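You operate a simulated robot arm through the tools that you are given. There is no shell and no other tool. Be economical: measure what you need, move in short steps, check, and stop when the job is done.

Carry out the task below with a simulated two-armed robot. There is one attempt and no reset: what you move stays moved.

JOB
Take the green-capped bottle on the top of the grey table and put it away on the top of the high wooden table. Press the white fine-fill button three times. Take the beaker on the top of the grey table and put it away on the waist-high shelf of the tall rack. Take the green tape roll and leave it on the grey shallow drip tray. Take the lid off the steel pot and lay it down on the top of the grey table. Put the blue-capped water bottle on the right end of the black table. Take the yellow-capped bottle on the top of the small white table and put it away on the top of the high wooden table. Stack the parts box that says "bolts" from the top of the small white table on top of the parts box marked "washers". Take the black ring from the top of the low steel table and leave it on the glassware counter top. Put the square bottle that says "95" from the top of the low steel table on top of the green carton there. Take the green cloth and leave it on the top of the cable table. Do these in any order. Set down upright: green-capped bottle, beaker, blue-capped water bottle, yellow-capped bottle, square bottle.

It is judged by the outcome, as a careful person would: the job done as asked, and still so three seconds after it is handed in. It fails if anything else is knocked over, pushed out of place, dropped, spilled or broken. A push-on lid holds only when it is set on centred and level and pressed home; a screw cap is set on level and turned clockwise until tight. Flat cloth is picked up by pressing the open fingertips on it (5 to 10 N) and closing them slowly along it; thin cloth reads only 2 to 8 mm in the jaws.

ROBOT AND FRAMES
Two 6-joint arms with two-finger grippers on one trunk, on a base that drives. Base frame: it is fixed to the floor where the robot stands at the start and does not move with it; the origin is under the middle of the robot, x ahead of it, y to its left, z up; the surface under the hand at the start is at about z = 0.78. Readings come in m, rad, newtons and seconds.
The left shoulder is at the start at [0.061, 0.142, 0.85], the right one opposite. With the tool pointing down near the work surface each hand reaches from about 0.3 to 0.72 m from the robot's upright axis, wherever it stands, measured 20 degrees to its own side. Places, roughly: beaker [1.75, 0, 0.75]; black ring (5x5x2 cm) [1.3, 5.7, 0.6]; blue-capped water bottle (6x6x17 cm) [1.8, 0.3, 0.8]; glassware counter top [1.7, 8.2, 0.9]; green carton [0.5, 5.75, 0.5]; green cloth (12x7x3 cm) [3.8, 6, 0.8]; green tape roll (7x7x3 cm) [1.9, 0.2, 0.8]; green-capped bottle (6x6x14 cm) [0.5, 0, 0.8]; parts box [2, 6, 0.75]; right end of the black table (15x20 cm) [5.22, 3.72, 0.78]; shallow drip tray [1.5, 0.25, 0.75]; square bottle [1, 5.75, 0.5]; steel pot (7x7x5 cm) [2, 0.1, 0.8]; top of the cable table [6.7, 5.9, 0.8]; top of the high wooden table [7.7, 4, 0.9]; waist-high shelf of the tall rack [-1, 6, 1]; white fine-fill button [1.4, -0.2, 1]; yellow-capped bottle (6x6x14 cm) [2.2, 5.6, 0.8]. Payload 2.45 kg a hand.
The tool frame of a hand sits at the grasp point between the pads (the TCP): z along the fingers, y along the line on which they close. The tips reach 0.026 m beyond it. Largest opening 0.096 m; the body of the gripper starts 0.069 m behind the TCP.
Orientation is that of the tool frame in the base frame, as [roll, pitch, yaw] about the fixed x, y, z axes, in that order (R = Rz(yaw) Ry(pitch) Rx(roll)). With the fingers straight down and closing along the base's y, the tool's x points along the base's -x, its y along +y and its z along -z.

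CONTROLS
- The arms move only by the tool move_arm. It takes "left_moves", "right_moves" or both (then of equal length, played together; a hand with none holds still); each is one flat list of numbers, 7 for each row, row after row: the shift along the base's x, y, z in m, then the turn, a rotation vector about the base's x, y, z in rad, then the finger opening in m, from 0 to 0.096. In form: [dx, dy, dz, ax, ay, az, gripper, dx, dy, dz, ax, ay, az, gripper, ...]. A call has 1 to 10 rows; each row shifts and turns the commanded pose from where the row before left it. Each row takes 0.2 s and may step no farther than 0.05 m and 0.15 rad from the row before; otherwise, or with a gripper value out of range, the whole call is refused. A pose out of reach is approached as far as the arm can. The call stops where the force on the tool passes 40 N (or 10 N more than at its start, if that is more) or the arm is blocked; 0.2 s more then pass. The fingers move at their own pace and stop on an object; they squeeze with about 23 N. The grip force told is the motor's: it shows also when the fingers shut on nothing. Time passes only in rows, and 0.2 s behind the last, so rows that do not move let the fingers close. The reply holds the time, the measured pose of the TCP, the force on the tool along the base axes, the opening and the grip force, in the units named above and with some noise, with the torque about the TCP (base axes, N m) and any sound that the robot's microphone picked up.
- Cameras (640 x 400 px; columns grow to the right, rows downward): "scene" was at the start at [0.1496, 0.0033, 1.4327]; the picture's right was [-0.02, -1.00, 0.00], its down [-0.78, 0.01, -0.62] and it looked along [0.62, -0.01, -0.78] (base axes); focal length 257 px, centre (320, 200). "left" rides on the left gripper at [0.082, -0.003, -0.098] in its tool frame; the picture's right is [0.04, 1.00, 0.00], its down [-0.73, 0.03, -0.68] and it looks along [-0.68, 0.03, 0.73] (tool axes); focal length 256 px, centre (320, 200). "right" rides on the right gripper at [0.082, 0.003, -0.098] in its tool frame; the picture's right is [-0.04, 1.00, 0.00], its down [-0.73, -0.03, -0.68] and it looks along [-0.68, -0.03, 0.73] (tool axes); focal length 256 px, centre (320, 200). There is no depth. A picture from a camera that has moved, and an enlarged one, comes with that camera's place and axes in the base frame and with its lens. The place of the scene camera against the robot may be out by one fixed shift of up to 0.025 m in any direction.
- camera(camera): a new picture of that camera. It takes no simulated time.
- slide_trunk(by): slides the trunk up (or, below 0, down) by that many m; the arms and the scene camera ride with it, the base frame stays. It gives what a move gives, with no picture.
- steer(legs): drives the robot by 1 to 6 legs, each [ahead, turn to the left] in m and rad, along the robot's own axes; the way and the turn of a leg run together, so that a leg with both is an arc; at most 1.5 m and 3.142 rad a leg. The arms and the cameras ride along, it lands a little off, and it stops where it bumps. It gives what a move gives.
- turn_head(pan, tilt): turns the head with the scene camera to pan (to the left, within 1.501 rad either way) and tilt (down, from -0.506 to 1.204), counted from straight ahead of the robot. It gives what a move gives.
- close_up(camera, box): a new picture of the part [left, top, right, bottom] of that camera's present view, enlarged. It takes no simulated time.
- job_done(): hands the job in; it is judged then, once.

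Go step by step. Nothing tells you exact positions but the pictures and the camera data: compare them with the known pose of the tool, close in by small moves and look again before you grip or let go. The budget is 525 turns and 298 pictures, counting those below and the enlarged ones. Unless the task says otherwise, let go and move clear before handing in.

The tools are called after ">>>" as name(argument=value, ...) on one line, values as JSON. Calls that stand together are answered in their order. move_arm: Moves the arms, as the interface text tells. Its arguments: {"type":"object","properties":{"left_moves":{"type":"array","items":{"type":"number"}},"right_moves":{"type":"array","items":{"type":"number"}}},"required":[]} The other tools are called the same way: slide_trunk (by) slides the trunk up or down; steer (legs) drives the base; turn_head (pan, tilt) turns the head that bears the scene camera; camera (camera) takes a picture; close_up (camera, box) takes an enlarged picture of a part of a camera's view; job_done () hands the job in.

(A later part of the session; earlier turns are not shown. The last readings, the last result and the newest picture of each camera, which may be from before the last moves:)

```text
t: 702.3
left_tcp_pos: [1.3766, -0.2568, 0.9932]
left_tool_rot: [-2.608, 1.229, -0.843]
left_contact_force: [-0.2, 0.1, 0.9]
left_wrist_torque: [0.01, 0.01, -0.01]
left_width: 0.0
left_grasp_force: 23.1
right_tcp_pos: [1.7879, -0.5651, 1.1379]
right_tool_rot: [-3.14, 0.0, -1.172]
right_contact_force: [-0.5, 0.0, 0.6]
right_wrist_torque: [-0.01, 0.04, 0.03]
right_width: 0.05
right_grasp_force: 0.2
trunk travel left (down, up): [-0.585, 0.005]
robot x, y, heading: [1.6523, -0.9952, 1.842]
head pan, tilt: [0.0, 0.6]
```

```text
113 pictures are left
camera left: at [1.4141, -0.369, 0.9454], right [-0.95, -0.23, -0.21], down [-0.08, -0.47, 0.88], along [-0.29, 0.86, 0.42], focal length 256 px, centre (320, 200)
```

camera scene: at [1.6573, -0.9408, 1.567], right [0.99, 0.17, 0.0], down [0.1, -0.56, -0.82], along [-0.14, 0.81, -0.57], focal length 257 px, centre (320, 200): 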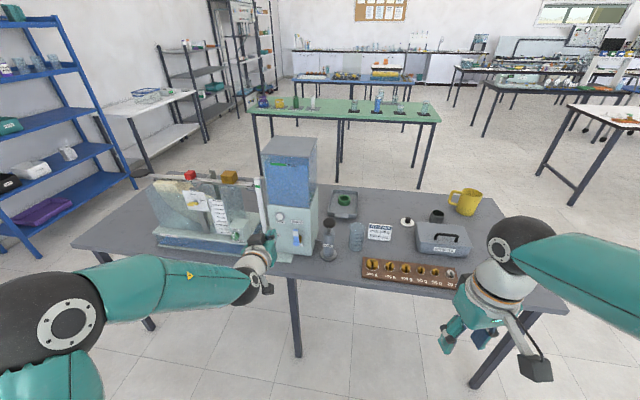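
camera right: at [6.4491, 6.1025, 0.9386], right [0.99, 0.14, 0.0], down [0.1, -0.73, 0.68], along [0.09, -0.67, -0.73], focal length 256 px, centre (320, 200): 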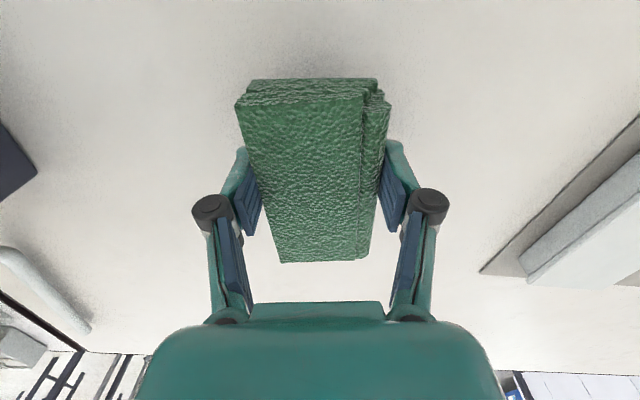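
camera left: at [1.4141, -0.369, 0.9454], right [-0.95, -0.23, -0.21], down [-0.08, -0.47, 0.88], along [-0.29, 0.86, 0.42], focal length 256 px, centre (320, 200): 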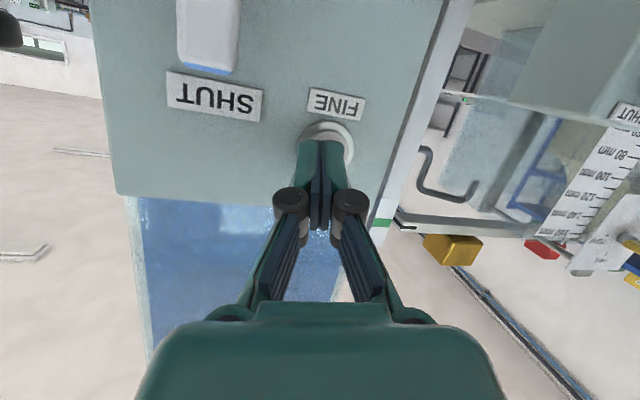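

>>> move_arm(left_moves=[0, 0.004, 0, 0, 0, 0, 0.0, 0, 0.004, 0, 0, 0, 0, 0.0])

>>> move_arm(left_moves=[0, 0.003, 0, 0, 0, 0, 0.0, 0, 0.003, 0, 0, 0, 0, 0.0])

>>> camera(camera="left")

```text
t: 702.9
left_tcp_pos: [1.3782, -0.2501, 0.9917]
left_tool_rot: [-2.609, 1.23, -0.842]
left_contact_force: [-0.2, -1.1, -0.7]
left_wrist_torque: [0.0, 0.0, 0.01]
left_width: 0.0001
left_grasp_force: 23.3
right_tcp_pos: [1.7873, -0.5649, 1.1379]
right_tool_rot: [-3.141, -0.001, -1.173]
right_contact_force: [-0.1, 0.0, 0.4]
right_wrist_torque: [0.03, 0.02, 0.01]
right_width: 0.0499
right_grasp_force: 0.0
trunk travel left (down, up): [-0.585, 0.005]
robot x, y, heading: [1.6531, -0.997, 1.845]
head pan, tilt: [0.0, 0.6]
```

```text
t: 703.5
left_tcp_pos: [1.3777, -0.2452, 0.9935]
left_tool_rot: [-2.609, 1.228, -0.844]
left_contact_force: [-0.5, -19.8, -1.7]
left_wrist_torque: [0.02, -0.02, 0.12]
left_width: 0.006
left_grasp_force: 28.5
right_tcp_pos: [1.7874, -0.5685, 1.138]
right_tool_rot: [-3.138, 0.003, -1.173]
right_contact_force: [0.4, -0.1, 0.0]
right_wrist_torque: [0.03, -0.03, 0.0]
right_width: 0.0502
right_grasp_force: 0.1
trunk travel left (down, up): [-0.585, 0.005]
robot x, y, heading: [1.6481, -0.9987, 1.839]
head pan, tilt: [0.0, 0.6]
heard: click
```

```text
112 pictures are left
camera left: at [1.4147, -0.3582, 0.9456], right [-0.95, -0.23, -0.21], down [-0.08, -0.46, 0.88], along [-0.3, 0.86, 0.42], focal length 256 px, centre (320, 200)
```

left: 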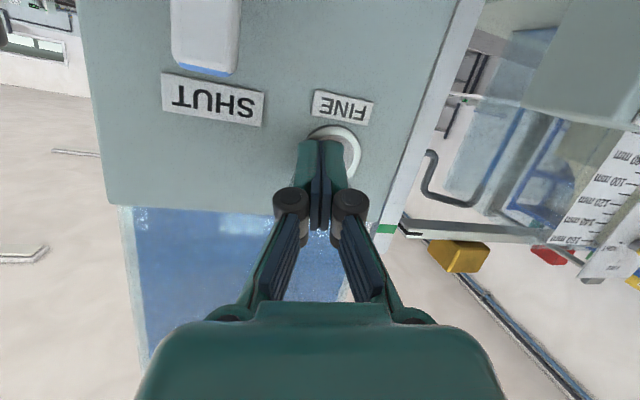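

One click. Back off to release.

>>> move_arm(left_moves=[0, -0.008, 0, 0, 0, 0, 0.0, 0, -0.008, 0, 0, 0, 0, 0.0, 0, 0, 0, 0, 0, 0, 0.0])

>>> camera(camera="left")

```text
t: 704.3
left_tcp_pos: [1.3772, -0.2593, 0.9939]
left_tool_rot: [-2.604, 1.231, -0.84]
left_contact_force: [0.3, 0.0, 0.2]
left_wrist_torque: [-0.05, -0.01, 0.0]
left_width: 0.0001
left_grasp_force: 28.6
right_tcp_pos: [1.7875, -0.5648, 1.1375]
right_tool_rot: [-3.141, 0.001, -1.173]
right_contact_force: [-0.7, -0.3, -0.5]
right_wrist_torque: [0.02, 0.01, -0.01]
right_width: 0.0499
right_grasp_force: 0.0
trunk travel left (down, up): [-0.585, 0.005]
robot x, y, heading: [1.6517, -0.9978, 1.84]
head pan, tilt: [0.0, 0.6]
```

```text
111 pictures are left
camera left: at [1.4148, -0.3711, 0.9454], right [-0.95, -0.23, -0.21], down [-0.08, -0.47, 0.88], along [-0.3, 0.86, 0.43], focal length 256 px, centre (320, 200)
```

left: 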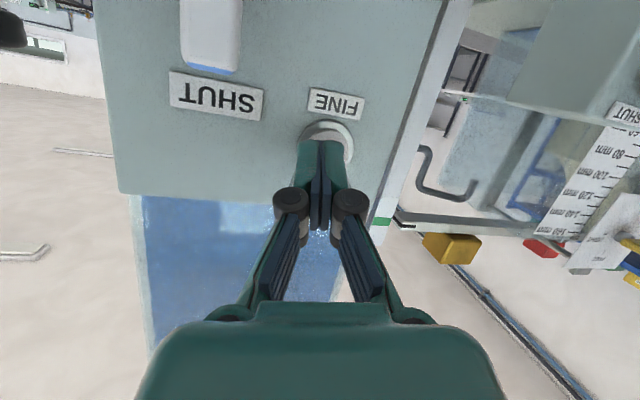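

Second press: advance the same distance, then back.

>>> move_arm(left_moves=[0, 0.006, 0, 0, 0, 0, 0.0, 0, 0.005, 0, 0, 0, 0, 0.0, 0, 0.005, 0, 0, 0, 0, 0.0])

>>> move_arm(left_moves=[0, -0.008, 0, 0, 0, 0, 0.0, 0, -0.008, 0, 0, 0, 0, 0.0, 0, 0, 0, 0, 0, 0, 0.0])

```text
t: 705.1
left_tcp_pos: [1.3778, -0.2457, 0.9931]
left_tool_rot: [-2.611, 1.229, -0.843]
left_contact_force: [0.4, -19.0, -2.6]
left_wrist_torque: [0.01, -0.04, 0.15]
left_width: 0.0058
left_grasp_force: 28.8
right_tcp_pos: [1.7871, -0.5676, 1.139]
right_tool_rot: [-3.138, 0.002, -1.171]
right_contact_force: [-0.5, -0.1, 0.7]
right_wrist_torque: [0.03, -0.01, 0.0]
right_width: 0.0503
right_grasp_force: 0.0
trunk travel left (down, up): [-0.585, 0.005]
robot x, y, heading: [1.6493, -0.999, 1.842]
head pan, tilt: [0.0, 0.6]
heard: click
```

```text
t: 705.9
left_tcp_pos: [1.3766, -0.2591, 0.9936]
left_tool_rot: [-2.605, 1.233, -0.841]
left_contact_force: [0.4, 0.2, -0.4]
left_wrist_torque: [0.0, -0.03, 0.01]
left_width: 0.0
left_grasp_force: 28.3
right_tcp_pos: [1.7879, -0.5655, 1.138]
right_tool_rot: [-3.14, 0.0, -1.173]
right_contact_force: [-0.3, -0.1, -0.4]
right_wrist_torque: [0.01, -0.01, 0.04]
right_width: 0.0497
right_grasp_force: 0.1
trunk travel left (down, up): [-0.585, 0.005]
robot x, y, heading: [1.6512, -0.9981, 1.847]
head pan, tilt: [0.0, 0.6]
```

Second click. Third press.

>>> move_arm(left_moves=[0, 0.006, 0, 0, 0, 0, 0.0, 0, 0.005, 0, 0, 0, 0, 0.0, 0, 0.005, 0, 0, 0, 0, 0.0])

>>> move_arm(left_moves=[0, -0.01, 0, 0, 0, 0, 0.0, 0, -0.02, 0, 0, 0, 0, 0.0, 0, -0.03, 0, 0, 0, 0, 0.0, 0, -0.04, 0.02, 0, 0, 0, 0.0, 0, -0.04, 0.02, 0, 0, 0, 0.0])

>>> camera(camera="scene")

>>> close_up(camera="scene", box=[220, 140, 420, 310])

```text
t: 706.7
left_tcp_pos: [1.3768, -0.2453, 0.9934]
left_tool_rot: [-2.606, 1.228, -0.841]
left_contact_force: [-2.2, -21.5, -1.9]
left_wrist_torque: [0.01, -0.03, 0.12]
left_width: 0.0058
left_grasp_force: 27.8
right_tcp_pos: [1.7872, -0.5674, 1.1395]
right_tool_rot: [-3.14, 0.002, -1.173]
right_contact_force: [1.1, -0.9, 0.8]
right_wrist_torque: [-0.02, 0.0, -0.04]
right_width: 0.05
right_grasp_force: 0.0
trunk travel left (down, up): [-0.585, 0.005]
robot x, y, heading: [1.6546, -0.9939, 1.847]
head pan, tilt: [0.0, 0.6]
heard: click
```

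```text
t: 707.9
left_tcp_pos: [1.3902, -0.3814, 1.0414]
left_tool_rot: [-2.618, 1.229, -0.843]
left_contact_force: [1.0, 0.1, 0.3]
left_wrist_torque: [-0.02, 0.01, 0.02]
left_width: 0.0
left_grasp_force: 28.4
left hand out of reach, approached as far as the arm can: row 3, 4
right_tcp_pos: [1.787, -0.5671, 1.1393]
right_tool_rot: [-3.141, 0.0, -1.173]
right_contact_force: [0.7, 0.2, -0.3]
right_wrist_torque: [0.01, -0.03, -0.01]
right_width: 0.0499
right_grasp_force: 0.0
trunk travel left (down, up): [-0.585, 0.005]
robot x, y, heading: [1.6567, -0.9962, 1.847]
head pan, tilt: [0.0, 0.6]
```

```text
110 pictures are left
camera scene: at [1.6245, -0.8496, 1.5672], right [0.96, 0.27, 0.0], down [0.15, -0.54, -0.83], along [-0.22, 0.8, -0.56], focal length 257 px, centre (320, 200)
```

scene: 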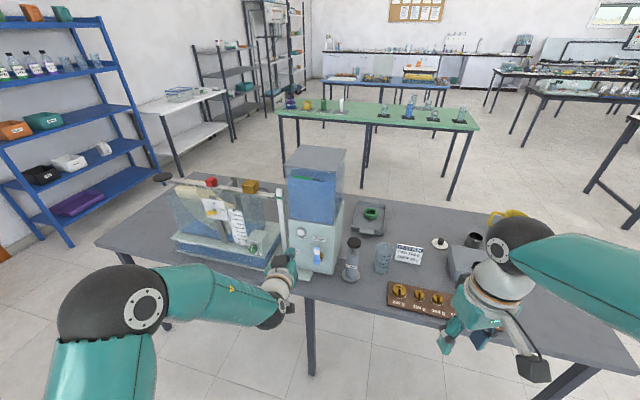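

```text
2.35 times, centred on (320, 225) of scene
camera zoom: at [1.6245, -0.8496, 1.5672], right [0.96, 0.27, 0.0], down [0.15, -0.54, -0.83], along [-0.22, 0.8, -0.56], focal length 606 px, centre (320, 141)
```

zoom: 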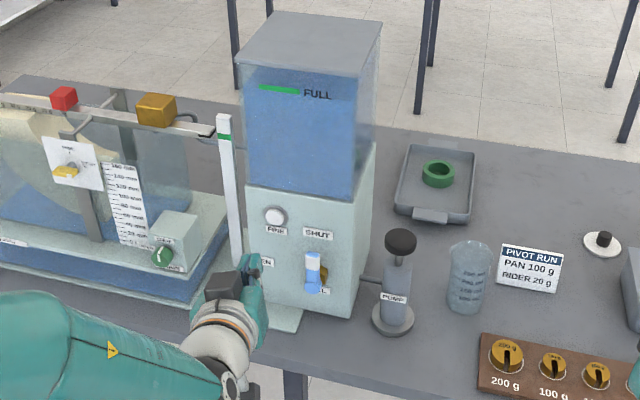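

Three clicks done. Now fold the left arm back (pointing down) before approaching the beaker, which is at about (1.675, -0.12).

>>> move_arm(left_moves=[-0.009, -0.045, 0.008, -0.145, 0, 0, 0.03, -0.009, -0.045, 0.008, -0.145, 0, 0, 0.03, -0.009, -0.045, 0.008, -0.145, 0, 0, 0.03, -0.009, -0.045, 0.008, -0.145, 0, 0, 0.03, -0.009, -0.045, 0.008, -0.145, 0, 0, 0.03, -0.009, -0.045, 0.008, -0.145, 0, 0, 0.03, -0.009, -0.045, 0.008, -0.145, 0, 0, 0.03, -0.009, -0.045, 0.008, -0.145, 0, 0, 0.03, -0.009, -0.04, 0.008, -0.145, 0, 0, 0.03, -0.009, -0.04, 0.008, -0.145, 0, 0, 0.03])

>>> camera(camera="scene")

```text
t: 710.1
left_tcp_pos: [1.2986, -0.8211, 1.1197]
left_tool_rot: [2.946, -0.135, -1.346]
left_contact_force: [0.3, -0.1, 0.5]
left_wrist_torque: [0.03, 0.01, -0.03]
left_width: 0.03
left_grasp_force: 0.0
right_tcp_pos: [1.7872, -0.5661, 1.1391]
right_tool_rot: [-3.139, -0.001, -1.173]
right_contact_force: [0.1, -0.3, -0.2]
right_wrist_torque: [0.04, 0.03, 0.02]
right_width: 0.05
right_grasp_force: 0.0
trunk travel left (down, up): [-0.585, 0.005]
robot x, y, heading: [1.6525, -1.0031, 1.839]
head pan, tilt: [0.0, 0.6]
```

```text
108 pictures are left
camera scene: at [1.6246, -0.8499, 1.5672], right [0.96, 0.27, 0.0], down [0.15, -0.54, -0.83], along [-0.22, 0.8, -0.56], focal length 257 px, centre (320, 200)
```

scene: 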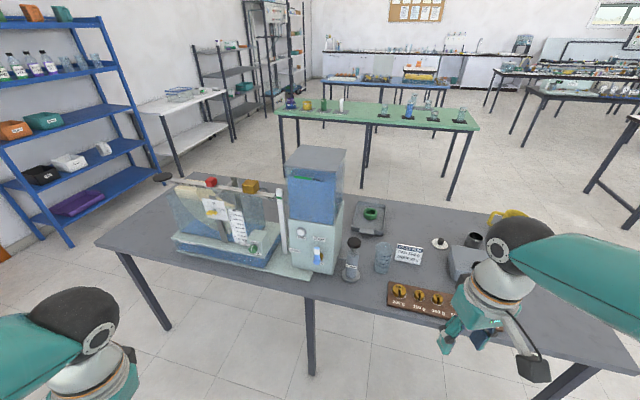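

>>> steer(legs=[[0.3, -0.1]])

>>> camera(camera="scene")

>>> camera(camera="right")

```text
t: 712.1
left_tcp_pos: [1.2531, -0.4936, 1.1192]
left_tool_rot: [2.945, -0.133, -1.446]
left_contact_force: [0.5, -0.8, 0.8]
left_wrist_torque: [-0.02, 0.02, 0.02]
left_width: 0.0299
left_grasp_force: 0.0
right_tcp_pos: [1.7656, -0.2905, 1.1391]
right_tool_rot: [-3.14, -0.001, -1.276]
right_contact_force: [0.2, -0.5, -1.0]
right_wrist_torque: [-0.06, 0.01, -0.02]
right_width: 0.0501
right_grasp_force: 0.1
trunk travel left (down, up): [-0.585, 0.005]
robot x, y, heading: [1.582, -0.7074, 1.74]
head pan, tilt: [0.0, 0.6]
```

```text
107 pictures are left
camera scene: at [1.5716, -0.5543, 1.5671], right [0.99, 0.17, 0.0], down [0.09, -0.56, -0.82], along [-0.14, 0.81, -0.57], focal length 257 px, centre (320, 200)
```

scene: 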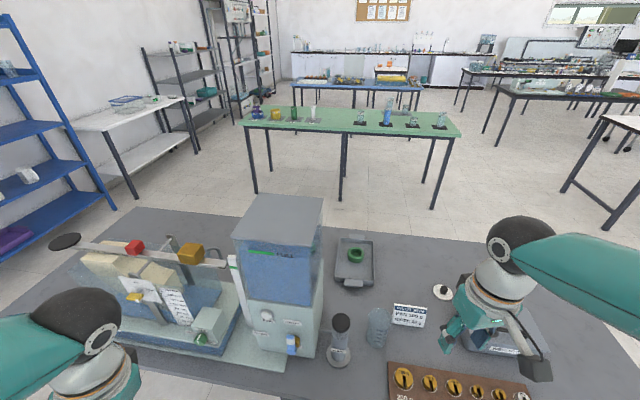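

```text
106 pictures are left
camera right: at [1.7865, -0.37, 1.2357], right [-0.97, -0.25, 0.0], down [-0.19, 0.71, 0.68], along [-0.17, 0.66, -0.73], focal length 256 px, centre (320, 200)
```

right: 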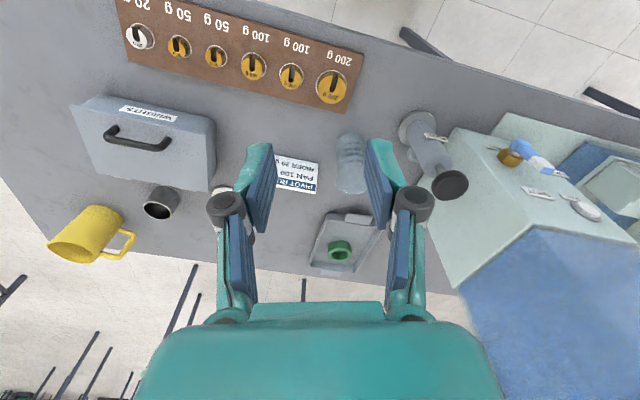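

Beaker at about (1.667, -0.125). Move the right hand over it.

>>> move_arm(right_moves=[-0.02, 0.033, 0, 0, 0, 0, 0.094, -0.02, 0.033, 0, 0, 0, 0, 0.094, -0.02, 0.033, -0.02, 0, 0, 0, 0.094, -0.02, 0.033, -0.02, 0, 0, 0, 0.094, -0.019, 0.033, -0.02, 0, 0, 0, 0.094])

>>> camera(camera="right")

```text
t: 713.3
left_tcp_pos: [1.2515, -0.4919, 1.1186]
left_tool_rot: [2.946, -0.133, -1.446]
left_contact_force: [0.2, -0.2, 0.9]
left_wrist_torque: [-0.02, -0.02, 0.04]
left_width: 0.0301
left_grasp_force: 0.0
right_tcp_pos: [1.6647, -0.1244, 1.078]
right_tool_rot: [-3.139, -0.002, -1.276]
right_contact_force: [0.2, 0.0, -0.7]
right_wrist_torque: [-0.02, 0.03, 0.04]
right_width: 0.0938
right_grasp_force: 0.1
trunk travel left (down, up): [-0.585, 0.005]
robot x, y, heading: [1.581, -0.7062, 1.739]
head pan, tilt: [0.0, 0.6]
```

```text
105 pictures are left
camera right: at [1.6855, -0.2049, 1.1758], right [-0.97, -0.25, 0.0], down [-0.19, 0.71, 0.68], along [-0.17, 0.66, -0.73], focal length 256 px, centre (320, 200)
```

right: 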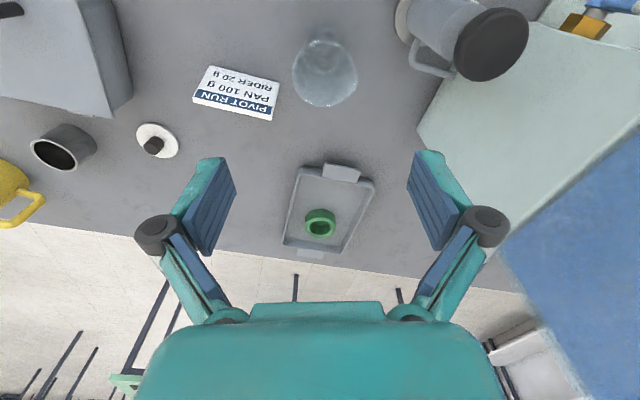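

>>> move_arm(right_moves=[-0.006, 0.005, -0.045, 0, 0, 0, 0.095, 0, 0, -0.045, 0, 0, 0, 0.095, 0, 0, -0.045, 0, 0, 0, 0.095, 0, 0, -0.03, 0, 0, 0, 0.095])

>>> camera(camera="right")

>>> close_up(camera="scene", box=[280, 260, 480, 390])

```text
t: 714.3
left_tcp_pos: [1.2537, -0.4937, 1.1186]
left_tool_rot: [2.944, -0.134, -1.447]
left_contact_force: [0.1, 0.5, -0.1]
left_wrist_torque: [0.01, -0.04, -0.01]
left_width: 0.0298
left_grasp_force: 0.0
right_tcp_pos: [1.6605, -0.1225, 0.914]
right_tool_rot: [-3.141, 0.0, -1.277]
right_contact_force: [-0.6, -0.1, 0.2]
right_wrist_torque: [-0.01, 0.01, -0.01]
right_width: 0.0951
right_grasp_force: 0.1
trunk travel left (down, up): [-0.585, 0.005]
robot x, y, heading: [1.5847, -0.7076, 1.738]
head pan, tilt: [0.0, 0.6]
```

```text
104 pictures are left
camera right: at [1.6815, -0.2015, 1.0111], right [-0.97, -0.25, 0.0], down [-0.19, 0.71, 0.68], along [-0.17, 0.66, -0.73], focal length 256 px, centre (320, 200)
```

right: 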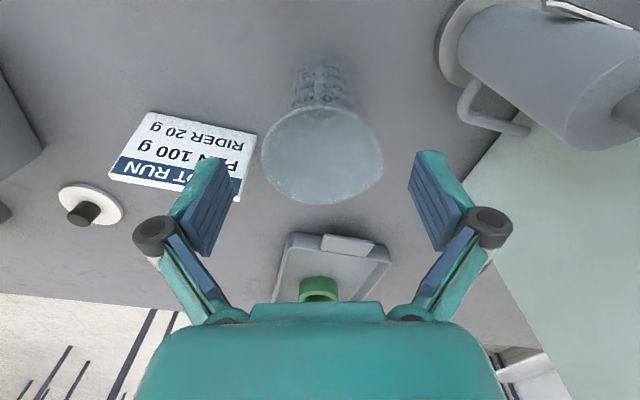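

```text
3.08 times, centred on (380, 325) of scene
camera zoom: at [1.5717, -0.5544, 1.5671], right [0.99, 0.17, 0.0], down [0.09, -0.56, -0.82], along [-0.14, 0.81, -0.57], focal length 792 px, centre (135, -185)
```

zoom: 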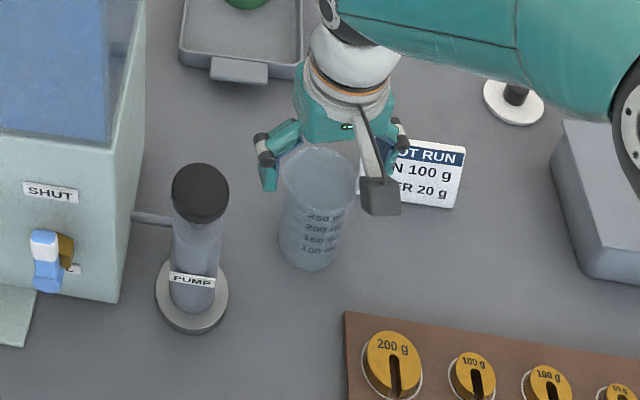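

The sign card is near one finger; rotate the wrist so both fingers clear the sign and the pump, then descend.

>>> move_arm(right_moves=[0, 0, 0, 0, 0, -0.15, 0.095, 0, 0, 0, 0, 0, -0.15, 0.092, 0, 0, 0, 0, 0, -0.15, 0.09, 0, 0, -0.02, 0, 0, 0, 0.09])

>>> camera(camera="right")

```text
t: 715.3
left_tcp_pos: [1.2519, -0.4931, 1.119]
left_tool_rot: [2.948, -0.134, -1.446]
left_contact_force: [-0.4, -0.8, 0.1]
left_wrist_torque: [-0.04, -0.02, 0.01]
left_width: 0.0299
left_grasp_force: 0.0
right_tcp_pos: [1.6606, -0.1213, 0.8928]
right_tool_rot: [-3.139, 0.001, -1.727]
right_contact_force: [0.1, 1.2, 0.2]
right_wrist_torque: [-0.01, 0.02, -0.01]
right_width: 0.0904
right_grasp_force: 0.0
trunk travel left (down, up): [-0.585, 0.005]
robot x, y, heading: [1.5837, -0.7076, 1.737]
head pan, tilt: [0.0, 0.6]
```

```text
102 pictures are left
camera right: at [1.6448, -0.2008, 0.9911], right [-0.98, 0.2, 0.0], down [0.14, 0.72, 0.68], along [0.13, 0.67, -0.73], focal length 256 px, centre (320, 200)
```

right: 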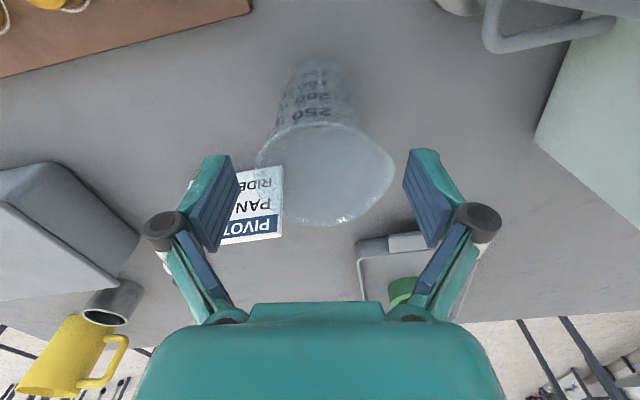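

>>> move_arm(right_moves=[-0.002, 0, -0.025, 0, 0, 0, 0.092, 0, 0, -0.025, 0, 0, 0, 0.092])

>>> camera(camera="right")

```text
t: 715.9
left_tcp_pos: [1.2521, -0.4936, 1.1191]
left_tool_rot: [2.946, -0.133, -1.447]
left_contact_force: [0.9, -0.6, 0.7]
left_wrist_torque: [-0.01, 0.04, -0.03]
left_width: 0.03
left_grasp_force: 0.0
right_tcp_pos: [1.6565, -0.12, 0.8432]
right_tool_rot: [-3.141, 0.001, -1.725]
right_contact_force: [-0.9, -0.3, -0.6]
right_wrist_torque: [0.04, -0.01, 0.01]
right_width: 0.092
right_grasp_force: 0.1
trunk travel left (down, up): [-0.585, 0.005]
robot x, y, heading: [1.5852, -0.7081, 1.736]
head pan, tilt: [0.0, 0.6]
```

```text
101 pictures are left
camera right: at [1.6431, -0.201, 0.942], right [-0.98, 0.19, 0.0], down [0.14, 0.72, 0.68], along [0.13, 0.67, -0.73], focal length 256 px, centre (320, 200)
```

right: 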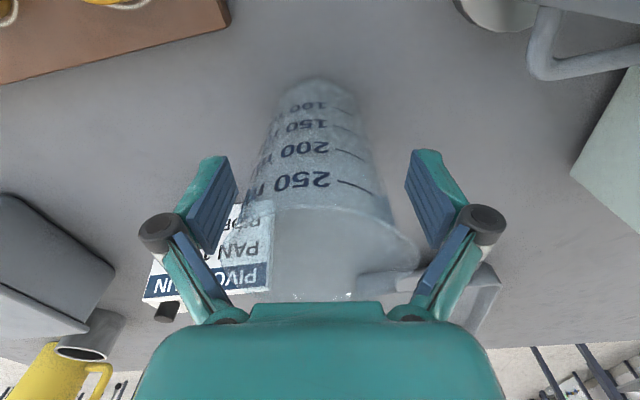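

Beaker between the fingers. Lower slightly and close.

>>> move_arm(right_moves=[0, 0, -0.008, 0, 0, 0, 0.092, 0, 0, 0, 0, 0, 0, 0.075, 0, 0, 0, 0, 0, 0, 0.06, 0, 0, 0, 0, 0, 0, 0.05, 0, 0, 0, 0, 0, 0, 0.05])

>>> move_arm(right_moves=[0, 0, 0.015, 0, 0, 0, 0.05, 0, 0, 0.03, 0, 0, 0, 0.05, 0, 0, 0.04, 0, 0, 0, 0.05, 0, 0, 0.045, 0, 0, 0, 0.05, 0, 0, 0.045, 0, 0, 0, 0.05, 0, 0, 0.045, 0, 0, 0, 0.05])

>>> camera(camera="right")

>>> camera(camera="scene")

```text
t: 717.1
left_tcp_pos: [1.2531, -0.4953, 1.1201]
left_tool_rot: [2.946, -0.133, -1.447]
left_contact_force: [0.0, 0.0, -0.2]
left_wrist_torque: [0.02, 0.01, -0.01]
left_width: 0.0301
left_grasp_force: 0.1
right_tcp_pos: [1.6578, -0.1202, 0.8387]
right_tool_rot: [-3.141, 0.007, -1.726]
right_contact_force: [2.2, 2.4, 29.7]
right_wrist_torque: [0.07, 0.0, 0.0]
right_width: 0.0828
right_grasp_force: 22.9
trunk travel left (down, up): [-0.585, 0.005]
robot x, y, heading: [1.5824, -0.7108, 1.743]
head pan, tilt: [0.0, 0.6]
```

```text
t: 718.5
left_tcp_pos: [1.253, -0.4947, 1.119]
left_tool_rot: [2.945, -0.133, -1.446]
left_contact_force: [-0.2, 0.4, 0.8]
left_wrist_torque: [0.03, -0.02, 0.02]
left_width: 0.0298
left_grasp_force: 0.0
right_tcp_pos: [1.6595, -0.1209, 1.0584]
right_tool_rot: [-3.139, -0.001, -1.725]
right_contact_force: [-0.7, 0.9, -1.0]
right_wrist_torque: [0.03, -0.02, 0.0]
right_width: 0.0642
right_grasp_force: 23.1
trunk travel left (down, up): [-0.585, 0.005]
robot x, y, heading: [1.584, -0.7061, 1.743]
head pan, tilt: [0.0, 0.6]
```

```text
100 pictures are left
camera right: at [1.644, -0.2014, 1.1563], right [-0.98, 0.19, 0.0], down [0.14, 0.72, 0.68], along [0.13, 0.67, -0.73], focal length 256 px, centre (320, 200)
```

right: 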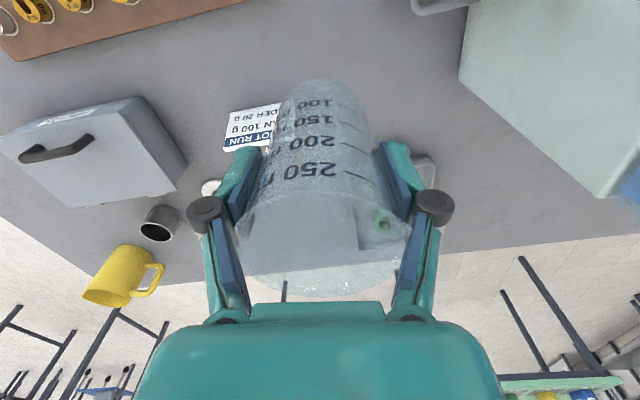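

```text
99 pictures are left
camera scene: at [1.5715, -0.5557, 1.5672], right [0.99, 0.17, 0.0], down [0.09, -0.56, -0.83], along [-0.14, 0.81, -0.56], focal length 257 px, centre (320, 200)
```

scene: 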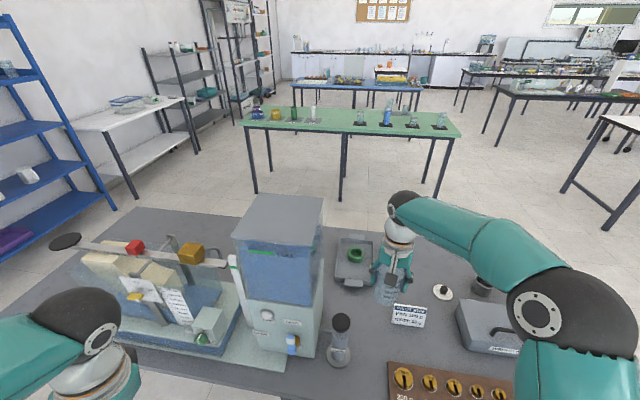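

Beaker held. Draw it in, back away, and take the known route via the east and north toward the tall rack.

>>> move_arm(right_moves=[0.01, -0.03, 0.03, 0, 0, 0.05, 0.05, 0.01, -0.045, 0, 0, 0, 0.05, 0.05, 0.01, -0.045, 0, 0, 0, 0.05, 0.05, 0.01, -0.02, 0, 0, 0, 0, 0.05])

>>> steer(legs=[[-0.28, 0], [0, -0.78]])

>>> steer(legs=[[0, -0.9]])

>>> camera(camera="scene")

```text
t: 719.5
left_tcp_pos: [1.2539, -0.4945, 1.1196]
left_tool_rot: [2.944, -0.133, -1.445]
left_contact_force: [-0.7, 0.6, -0.6]
left_wrist_torque: [0.02, 0.0, -0.01]
left_width: 0.0298
left_grasp_force: 0.0
right_tcp_pos: [1.6993, -0.2618, 1.0887]
right_tool_rot: [-3.14, 0.0, -1.575]
right_contact_force: [0.2, -0.2, -0.7]
right_wrist_torque: [-0.01, 0.0, 0.01]
right_width: 0.0637
right_grasp_force: 23.2
trunk travel left (down, up): [-0.585, 0.005]
robot x, y, heading: [1.5882, -0.7079, 1.74]
head pan, tilt: [0.0, 0.6]
```

```text
t: 723.8
left_tcp_pos: [1.5448, -0.5997, 1.1188]
left_tool_rot: [2.945, -0.132, -2.224]
left_contact_force: [0.1, 0.1, -0.6]
left_wrist_torque: [-0.02, 0.02, -0.01]
left_width: 0.0301
left_grasp_force: 0.0
right_tcp_pos: [2.0237, -0.747, 1.0888]
right_tool_rot: [-3.142, 0.001, -2.35]
right_contact_force: [0.0, 0.1, -0.9]
right_wrist_torque: [0.01, 0.03, 0.0]
right_width: 0.0628
right_grasp_force: 23.1
trunk travel left (down, up): [-0.585, 0.005]
robot x, y, heading: [1.6087, -0.9689, 0.959]
head pan, tilt: [0.0, 0.6]
```

```text
t: 726.8
left_tcp_pos: [1.861, -0.6887, 1.1195]
left_tool_rot: [2.949, -0.133, -3.124]
left_contact_force: [0.0, 0.1, -1.3]
left_wrist_torque: [0.01, -0.01, 0.01]
left_width: 0.0301
left_grasp_force: 0.0
right_tcp_pos: [2.0437, -1.1568, 1.0884]
right_tool_rot: [-3.141, -0.001, 3.031]
right_contact_force: [0.5, 0.4, -0.8]
right_wrist_torque: [-0.04, 0.04, 0.0]
right_width: 0.0624
right_grasp_force: 23.0
trunk travel left (down, up): [-0.585, 0.005]
robot x, y, heading: [1.614, -0.9423, 0.07]
head pan, tilt: [0.0, 0.6]
```

```text
98 pictures are left
camera scene: at [1.7725, -0.9262, 1.5671], right [0.07, -1.0, 0.0], down [-0.56, -0.04, -0.82], along [0.82, 0.06, -0.57], focal length 257 px, centre (320, 200)
```

scene: 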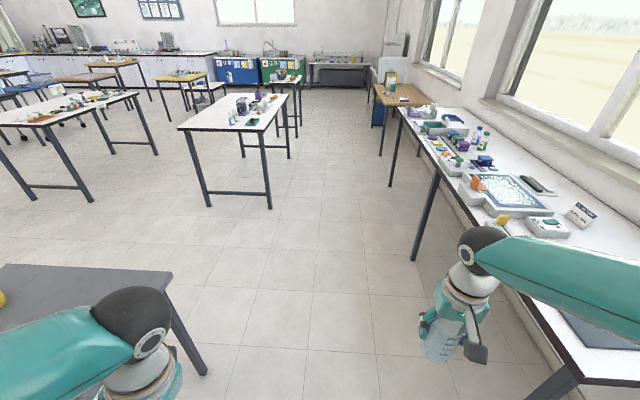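

The grip width is slowly decreasing; check the beaker in hand.

>>> camera(camera="right")

>>> close_up(camera="scene", box=[390, 220, 530, 380])

```text
97 pictures are left
camera right: at [1.9653, -1.1436, 1.1862], right [0.15, 0.99, 0.0], down [0.73, -0.11, 0.68], along [0.67, -0.1, -0.73], focal length 256 px, centre (320, 200)
```

right: 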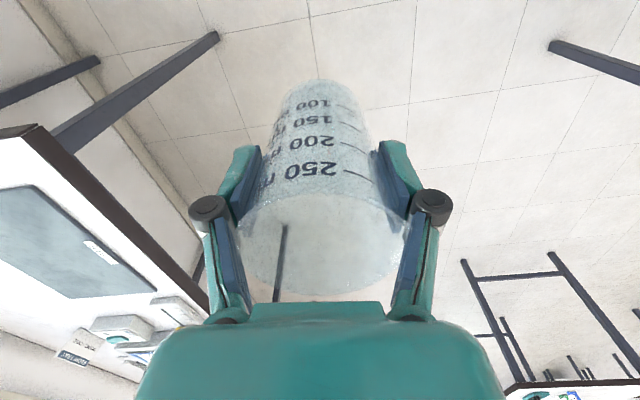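

```text
2.50 times, centred on (460, 300) of scene
camera zoom: at [1.7725, -0.9262, 1.5671], right [0.07, -1.0, 0.0], down [-0.56, -0.04, -0.82], along [0.82, 0.06, -0.57], focal length 643 px, centre (-30, -50)
```

zoom: 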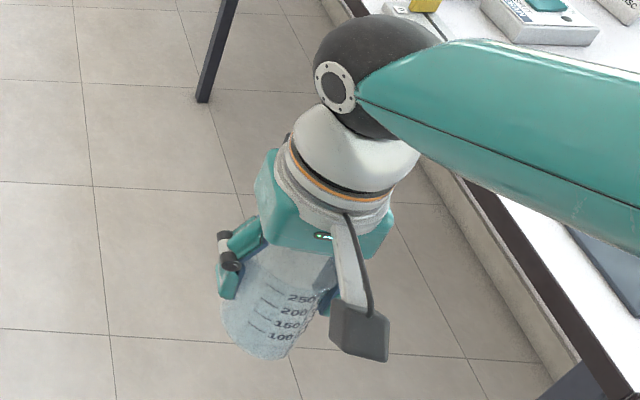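

Beaker is steady. Continue driving.

>>> steer(legs=[[1.4, 0]])

>>> steer(legs=[[0, 0.78]])

>>> steer(legs=[[0, 0.73], [1.4, 0], [1.4, 0], [1.4, 0], [1.4, 0]])

>>> steer(legs=[[0, 0.78]])

>>> steer(legs=[[0, 0.76]])

>>> camera(camera="scene")

```text
t: 734.1
left_tcp_pos: [3.2867, -0.5681, 1.1201]
left_tool_rot: [2.945, -0.134, -3.099]
left_contact_force: [-0.5, -0.8, 0.5]
left_wrist_torque: [0.05, 0.0, -0.02]
left_width: 0.0302
left_grasp_force: 0.2
right_tcp_pos: [3.4823, -1.0295, 1.0886]
right_tool_rot: [-3.139, -0.002, 3.053]
right_contact_force: [0.4, -0.4, -0.5]
right_wrist_torque: [-0.01, 0.02, 0.03]
right_width: 0.0623
right_grasp_force: 22.9
trunk travel left (down, up): [-0.585, 0.005]
robot x, y, heading: [3.0448, -0.8244, 0.09]
head pan, tilt: [0.0, 0.6]
```

```text
t: 736.8
left_tcp_pos: [3.036, -0.4695, 1.1202]
left_tool_rot: [2.946, -0.134, -2.326]
left_contact_force: [-0.4, 0.6, 0.1]
left_wrist_torque: [0.01, 0.02, 0.01]
left_width: 0.0299
left_grasp_force: 0.1
right_tcp_pos: [3.4999, -0.6639, 1.0895]
right_tool_rot: [-3.141, 0.0, -2.454]
right_contact_force: [-0.3, 0.7, -0.4]
right_wrist_torque: [0.01, -0.02, 0.0]
right_width: 0.062
right_grasp_force: 23.1
trunk travel left (down, up): [-0.585, 0.005]
robot x, y, heading: [3.0582, -0.8418, 0.866]
head pan, tilt: [0.0, 0.6]
```

```text
t: 765.8
left_tcp_pos: [2.6391, 4.95, 1.1208]
left_tool_rot: [2.947, -0.132, -1.583]
left_contact_force: [-0.4, 1.0, -0.6]
left_wrist_torque: [0.0, 0.0, 0.04]
left_width: 0.0303
left_grasp_force: 0.0
right_tcp_pos: [3.1123, 5.1173, 1.0894]
right_tool_rot: [-3.139, 0.0, -1.714]
right_contact_force: [0.2, 0.6, -0.3]
right_wrist_torque: [-0.03, -0.01, -0.02]
right_width: 0.0622
right_grasp_force: 23.0
trunk travel left (down, up): [-0.585, 0.005]
robot x, y, heading: [2.9046, 4.6912, 1.606]
head pan, tilt: [0.0, 0.6]
```

```text
t: 768.5
left_tcp_pos: [2.5363, 4.687, 1.1216]
left_tool_rot: [2.945, -0.133, -0.81]
left_contact_force: [-1.1, 0.4, -0.5]
left_wrist_torque: [0.01, -0.02, -0.01]
left_width: 0.0298
left_grasp_force: 0.1
right_tcp_pos: [2.7561, 5.1382, 1.091]
right_tool_rot: [-3.139, -0.001, -0.939]
right_contact_force: [-0.1, -0.4, 0.0]
right_wrist_torque: [-0.01, -0.04, -0.01]
right_width: 0.0622
right_grasp_force: 23.0
trunk travel left (down, up): [-0.585, 0.005]
robot x, y, heading: [2.9249, 4.7077, 2.38]
head pan, tilt: [0.0, 0.6]
```

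```text
t: 771.1
left_tcp_pos: [2.6527, 4.4295, 1.1224]
left_tool_rot: [2.947, -0.131, -0.062]
left_contact_force: [0.1, 0.5, 0.1]
left_wrist_torque: [-0.05, 0.04, 0.01]
left_width: 0.0301
left_grasp_force: 0.0
right_tcp_pos: [2.5067, 4.909, 1.0914]
right_tool_rot: [-3.141, 0.0, -0.191]
right_contact_force: [0.6, -0.4, -0.9]
right_wrist_torque: [0.02, -0.01, -0.01]
right_width: 0.0623
right_grasp_force: 23.5
trunk travel left (down, up): [-0.585, 0.005]
robot x, y, heading: [2.9223, 4.7302, 3.123]
head pan, tilt: [0.0, 0.6]
```

```text
95 pictures are left
camera scene: at [2.7874, 4.7401, 1.5672], right [0.02, 1.0, 0.0], down [0.57, -0.01, -0.82], along [-0.82, 0.02, -0.57], focal length 257 px, centre (320, 200)
```

scene: 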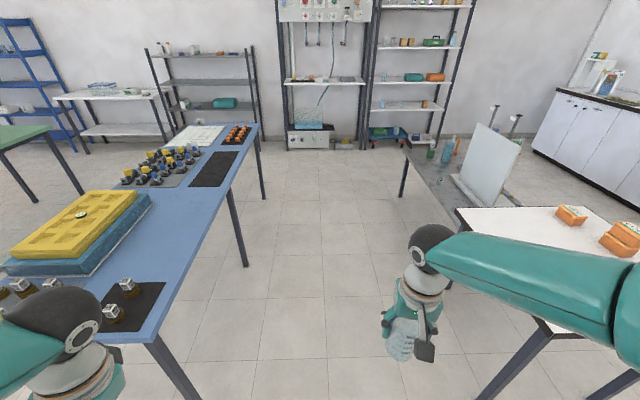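

>>> steer(legs=[[0, -0.06], [1.5, 0], [1.4, 0]])

>>> steer(legs=[[0, -0.7]])

>>> turn_head(pan=0, tilt=0.35)

>>> camera(camera="scene")

>>> close_up(camera="scene", box=[220, 60, 460, 260])

```text
t: 785.8
left_tcp_pos: [-0.2461, 4.5866, 1.1226]
left_tool_rot: [2.945, -0.132, -0.073]
left_contact_force: [-0.6, 0.4, 0.0]
left_wrist_torque: [0.03, 0.0, 0.01]
left_width: 0.0299
left_grasp_force: 0.0
right_tcp_pos: [-0.3877, 5.0677, 1.092]
right_tool_rot: [-3.139, -0.001, -0.199]
right_contact_force: [-0.3, 1.1, -1.0]
right_wrist_torque: [-0.04, 0.0, 0.01]
right_width: 0.062
right_grasp_force: 22.6
trunk travel left (down, up): [-0.585, 0.005]
robot x, y, heading: [0.0274, 4.8852, 3.113]
head pan, tilt: [0.0, 0.6]
```

```text
t: 788.3
left_tcp_pos: [-0.3735, 4.8316, 1.1223]
left_tool_rot: [2.946, -0.134, -0.774]
left_contact_force: [1.0, -0.5, -0.1]
left_wrist_torque: [0.01, -0.02, 0.01]
left_width: 0.0301
left_grasp_force: 0.0
right_tcp_pos: [-0.1709, 5.2929, 1.092]
right_tool_rot: [-3.14, -0.002, -0.9]
right_contact_force: [-0.7, 0.3, -0.7]
right_wrist_torque: [0.03, -0.03, -0.02]
right_width: 0.0624
right_grasp_force: 22.9
trunk travel left (down, up): [-0.585, 0.005]
robot x, y, heading: [0.0136, 4.8681, 2.408]
head pan, tilt: [0.0, 0.6]
```

```text
t: 789.0
left_tcp_pos: [-0.3741, 4.8318, 1.1232]
left_tool_rot: [2.945, -0.134, -0.771]
left_contact_force: [-0.6, 0.4, -0.4]
left_wrist_torque: [0.0, -0.02, -0.01]
left_width: 0.03
left_grasp_force: 0.1
right_tcp_pos: [-0.1714, 5.2914, 1.0922]
right_tool_rot: [-3.139, 0.0, -0.899]
right_contact_force: [-0.1, -0.3, -0.5]
right_wrist_torque: [0.03, 0.0, 0.01]
right_width: 0.0622
right_grasp_force: 22.6
trunk travel left (down, up): [-0.585, 0.005]
robot x, y, heading: [0.0164, 4.8693, 2.406]
head pan, tilt: [0.0, 0.351]
```

```text
94 pictures are left
camera scene: at [-0.0872, 4.9769, 1.5898], right [0.67, 0.74, 0.0], down [0.26, -0.23, -0.94], along [-0.7, 0.63, -0.34], focal length 257 px, centre (320, 200)
```

scene: 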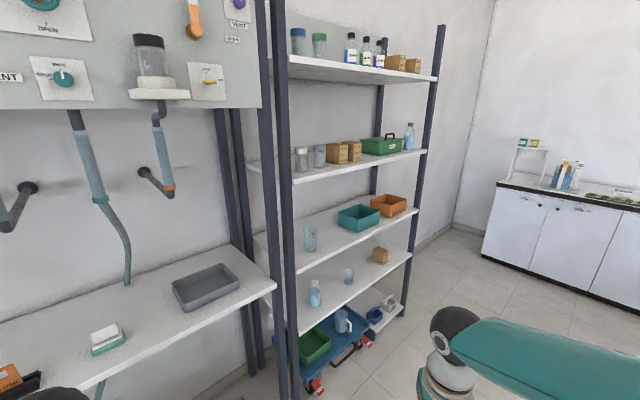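

```text
2.00 times, centred on (340, 160) of scene
camera zoom: at [-0.0872, 4.9769, 1.5898], right [0.67, 0.74, 0.0], down [0.26, -0.23, -0.94], along [-0.7, 0.63, -0.34], focal length 515 px, centre (280, 280)
```

zoom: 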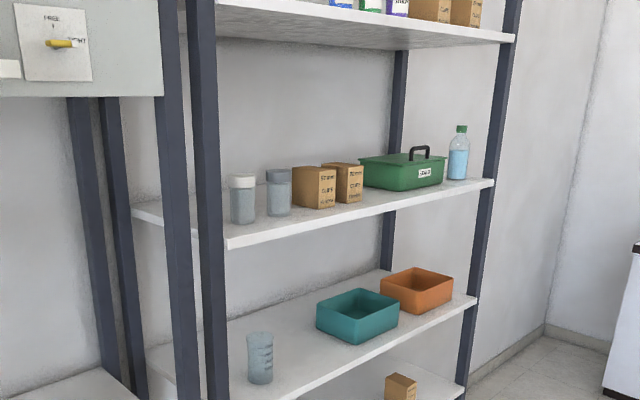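

The shelf at z≈0.91 (with teal and orange trays) is the waist-high one; there's free space around (-0.91, 5.88). Position in front of it.

>>> steer(legs=[[0, -0.64], [0.85, 0]])

>>> steer(legs=[[0, 0.7]])

>>> steer(legs=[[0, 0.67]])

>>> camera(camera="scene")

```text
t: 795.5
left_tcp_pos: [-0.4955, 5.8867, 1.1234]
left_tool_rot: [2.948, -0.133, -1.402]
left_contact_force: [-0.1, -0.3, 1.1]
left_wrist_torque: [-0.05, 0.01, -0.02]
left_width: 0.0299
left_grasp_force: 0.0
right_tcp_pos: [-0.0608, 6.1406, 1.0923]
right_tool_rot: [-3.14, 0.001, -1.529]
right_contact_force: [0.4, 0.5, -0.4]
right_wrist_torque: [-0.02, -0.05, -0.01]
right_width: 0.0623
right_grasp_force: 23.2
trunk travel left (down, up): [-0.585, 0.005]
robot x, y, heading: [-0.1584, 5.6909, 1.783]
head pan, tilt: [0.0, 0.351]
```

```text
t: 798.0
left_tcp_pos: [-0.5443, 5.623, 1.1239]
left_tool_rot: [2.946, -0.134, -0.7]
left_contact_force: [-0.1, 0.3, 0.0]
left_wrist_torque: [0.01, -0.02, 0.01]
left_width: 0.03
left_grasp_force: 0.0
right_tcp_pos: [-0.3756, 6.0948, 1.0935]
right_tool_rot: [-3.141, 0.001, -0.829]
right_contact_force: [0.3, 0.1, 0.2]
right_wrist_torque: [-0.03, -0.02, 0.0]
right_width: 0.0621
right_grasp_force: 22.9
trunk travel left (down, up): [-0.585, 0.005]
robot x, y, heading: [-0.1453, 5.7079, 2.483]
head pan, tilt: [0.0, 0.351]
```

```text
t: 800.4
left_tcp_pos: [-0.4093, 5.3964, 1.1246]
left_tool_rot: [2.943, -0.131, -0.039]
left_contact_force: [0.4, 0.2, -0.1]
left_wrist_torque: [-0.04, -0.01, -0.02]
left_width: 0.03
left_grasp_force: 0.0
right_tcp_pos: [-0.567, 5.873, 1.0925]
right_tool_rot: [-3.14, 0.001, -0.167]
right_contact_force: [0.2, 0.6, -0.3]
right_wrist_torque: [-0.01, -0.02, 0.01]
right_width: 0.062
right_grasp_force: 22.7
trunk travel left (down, up): [-0.585, 0.005]
robot x, y, heading: [-0.1488, 5.7277, 3.141]
head pan, tilt: [0.0, 0.351]
```

```text
92 pictures are left
camera scene: at [-0.2867, 5.7328, 1.5899], right [0.0, 1.0, 0.0], down [0.34, 0.0, -0.94], along [-0.94, 0.0, -0.34], focal length 257 px, centre (320, 200)
```

scene: 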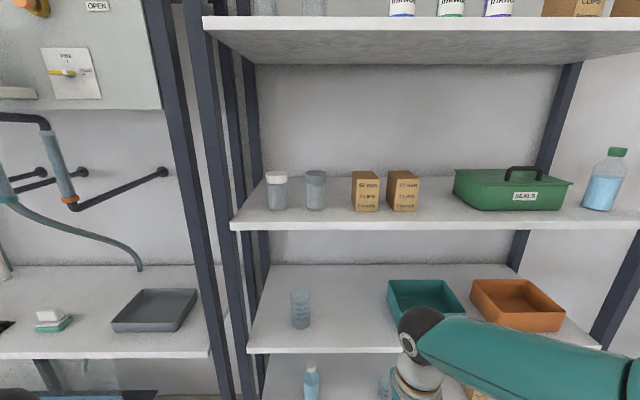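

The shelf top is at z≈0.935, free between the existing beaker (y≈5.67) and teal tray (y≥5.98). Lower the trunk so the forearm stays under the upper shelf, keeping the hand height.

>>> move_arm(right_moves=[0, 0, 0.04, 0, 0, 0.08, 0.05, 0, 0, 0.03, 0, 0, 0.08, 0.05])

>>> slide_trunk(by=-0.16)

>>> move_arm(right_moves=[0, 0, 0.03, 0, 0, 0, 0.05, 0, 0, 0.03, 0, 0, 0, 0.05])

>>> steer(legs=[[0.2, 0]])

>>> turn_head(pan=-0.1, tilt=0.4)

>>> camera(camera="scene")

>>> camera(camera="right")

```text
t: 801.0
left_tcp_pos: [-0.4085, 5.3947, 1.1242]
left_tool_rot: [2.947, -0.132, -0.039]
left_contact_force: [0.0, -0.2, -0.7]
left_wrist_torque: [0.0, 0.0, -0.01]
left_width: 0.0299
left_grasp_force: 0.0
right_tcp_pos: [-0.5651, 5.873, 1.1633]
right_tool_rot: [-3.138, 0.0, -0.006]
right_contact_force: [0.4, 0.2, 0.3]
right_wrist_torque: [0.02, -0.02, -0.05]
right_width: 0.0624
right_grasp_force: 22.8
trunk travel left (down, up): [-0.585, 0.005]
robot x, y, heading: [-0.145, 5.7272, 3.14]
head pan, tilt: [0.0, 0.351]
```

```text
t: 802.8
left_tcp_pos: [-0.4092, 5.3937, 0.965]
left_tool_rot: [2.947, -0.132, -0.039]
left_contact_force: [-0.5, 0.5, -0.7]
left_wrist_torque: [0.03, -0.02, 0.01]
left_width: 0.03
left_grasp_force: 0.0
right_tcp_pos: [-0.5677, 5.8738, 1.0039]
right_tool_rot: [-3.141, 0.001, -0.008]
right_contact_force: [0.4, 0.1, -0.5]
right_wrist_torque: [-0.03, -0.03, 0.04]
right_width: 0.0622
right_grasp_force: 23.2
trunk travel left (down, up): [-0.425, 0.165]
robot x, y, heading: [-0.1418, 5.7264, 3.14]
head pan, tilt: [0.0, 0.351]
```

```text
t: 803.4
left_tcp_pos: [-0.4082, 5.3954, 0.965]
left_tool_rot: [2.945, -0.132, -0.037]
left_contact_force: [-0.3, -0.2, -0.5]
left_wrist_torque: [0.0, 0.02, -0.01]
left_width: 0.0301
left_grasp_force: 0.0
right_tcp_pos: [-0.567, 5.873, 1.0636]
right_tool_rot: [-3.139, 0.0, -0.008]
right_contact_force: [0.0, 0.0, -0.6]
right_wrist_torque: [0.01, 0.01, 0.01]
right_width: 0.062
right_grasp_force: 23.1
trunk travel left (down, up): [-0.425, 0.165]
robot x, y, heading: [-0.144, 5.7249, 3.138]
head pan, tilt: [0.0, 0.351]
```

```text
t: 805.0
left_tcp_pos: [-0.6106, 5.3954, 0.9644]
left_tool_rot: [2.945, -0.134, -0.038]
left_contact_force: [-0.3, 0.0, -0.8]
left_wrist_torque: [0.03, -0.04, -0.01]
left_width: 0.03
left_grasp_force: 0.0
right_tcp_pos: [-0.7677, 5.8715, 1.0624]
right_tool_rot: [-3.14, -0.001, -0.005]
right_contact_force: [-1.3, -0.3, -0.9]
right_wrist_torque: [-0.01, -0.06, -0.01]
right_width: 0.062
right_grasp_force: 23.1
trunk travel left (down, up): [-0.425, 0.165]
robot x, y, heading: [-0.3427, 5.7256, -3.142]
head pan, tilt: [0.0, 0.351]
```

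```text
t: 805.7
left_tcp_pos: [-0.6085, 5.3954, 0.9641]
left_tool_rot: [2.945, -0.134, -0.038]
left_contact_force: [-0.3, 0.6, -0.6]
left_wrist_torque: [0.02, 0.0, 0.01]
left_width: 0.0301
left_grasp_force: 0.0
right_tcp_pos: [-0.7664, 5.8728, 1.0636]
right_tool_rot: [-3.14, 0.0, -0.005]
right_contact_force: [-0.2, 0.7, -0.1]
right_wrist_torque: [-0.01, 0.01, -0.01]
right_width: 0.0621
right_grasp_force: 22.8
trunk travel left (down, up): [-0.425, 0.165]
robot x, y, heading: [-0.345, 5.7281, -3.142]
head pan, tilt: [-0.099, 0.4]
```

```text
91 pictures are left
camera scene: at [-0.4859, 5.7419, 1.4254], right [0.1, 1.0, 0.0], down [0.39, -0.04, -0.92], along [-0.92, 0.09, -0.39], focal length 257 px, centre (320, 200)
```

scene: 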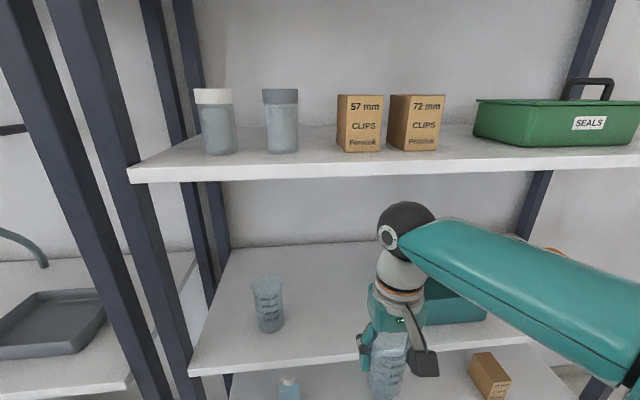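

```text
90 pictures are left
camera right: at [-0.6846, 5.8676, 1.1604], right [-0.04, -1.0, 0.0], down [-0.73, 0.03, 0.68], along [-0.68, 0.03, -0.73], focal length 256 px, centre (320, 200)
```

right: 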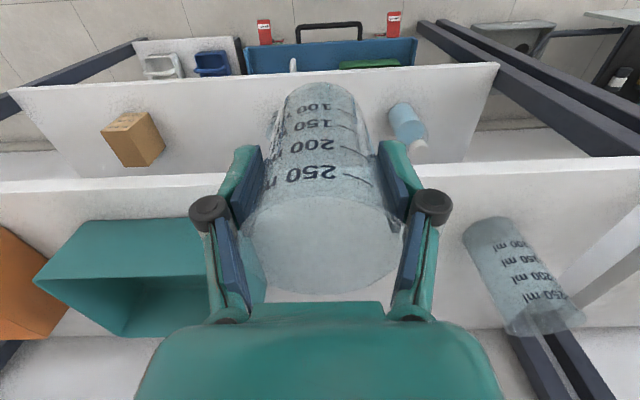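

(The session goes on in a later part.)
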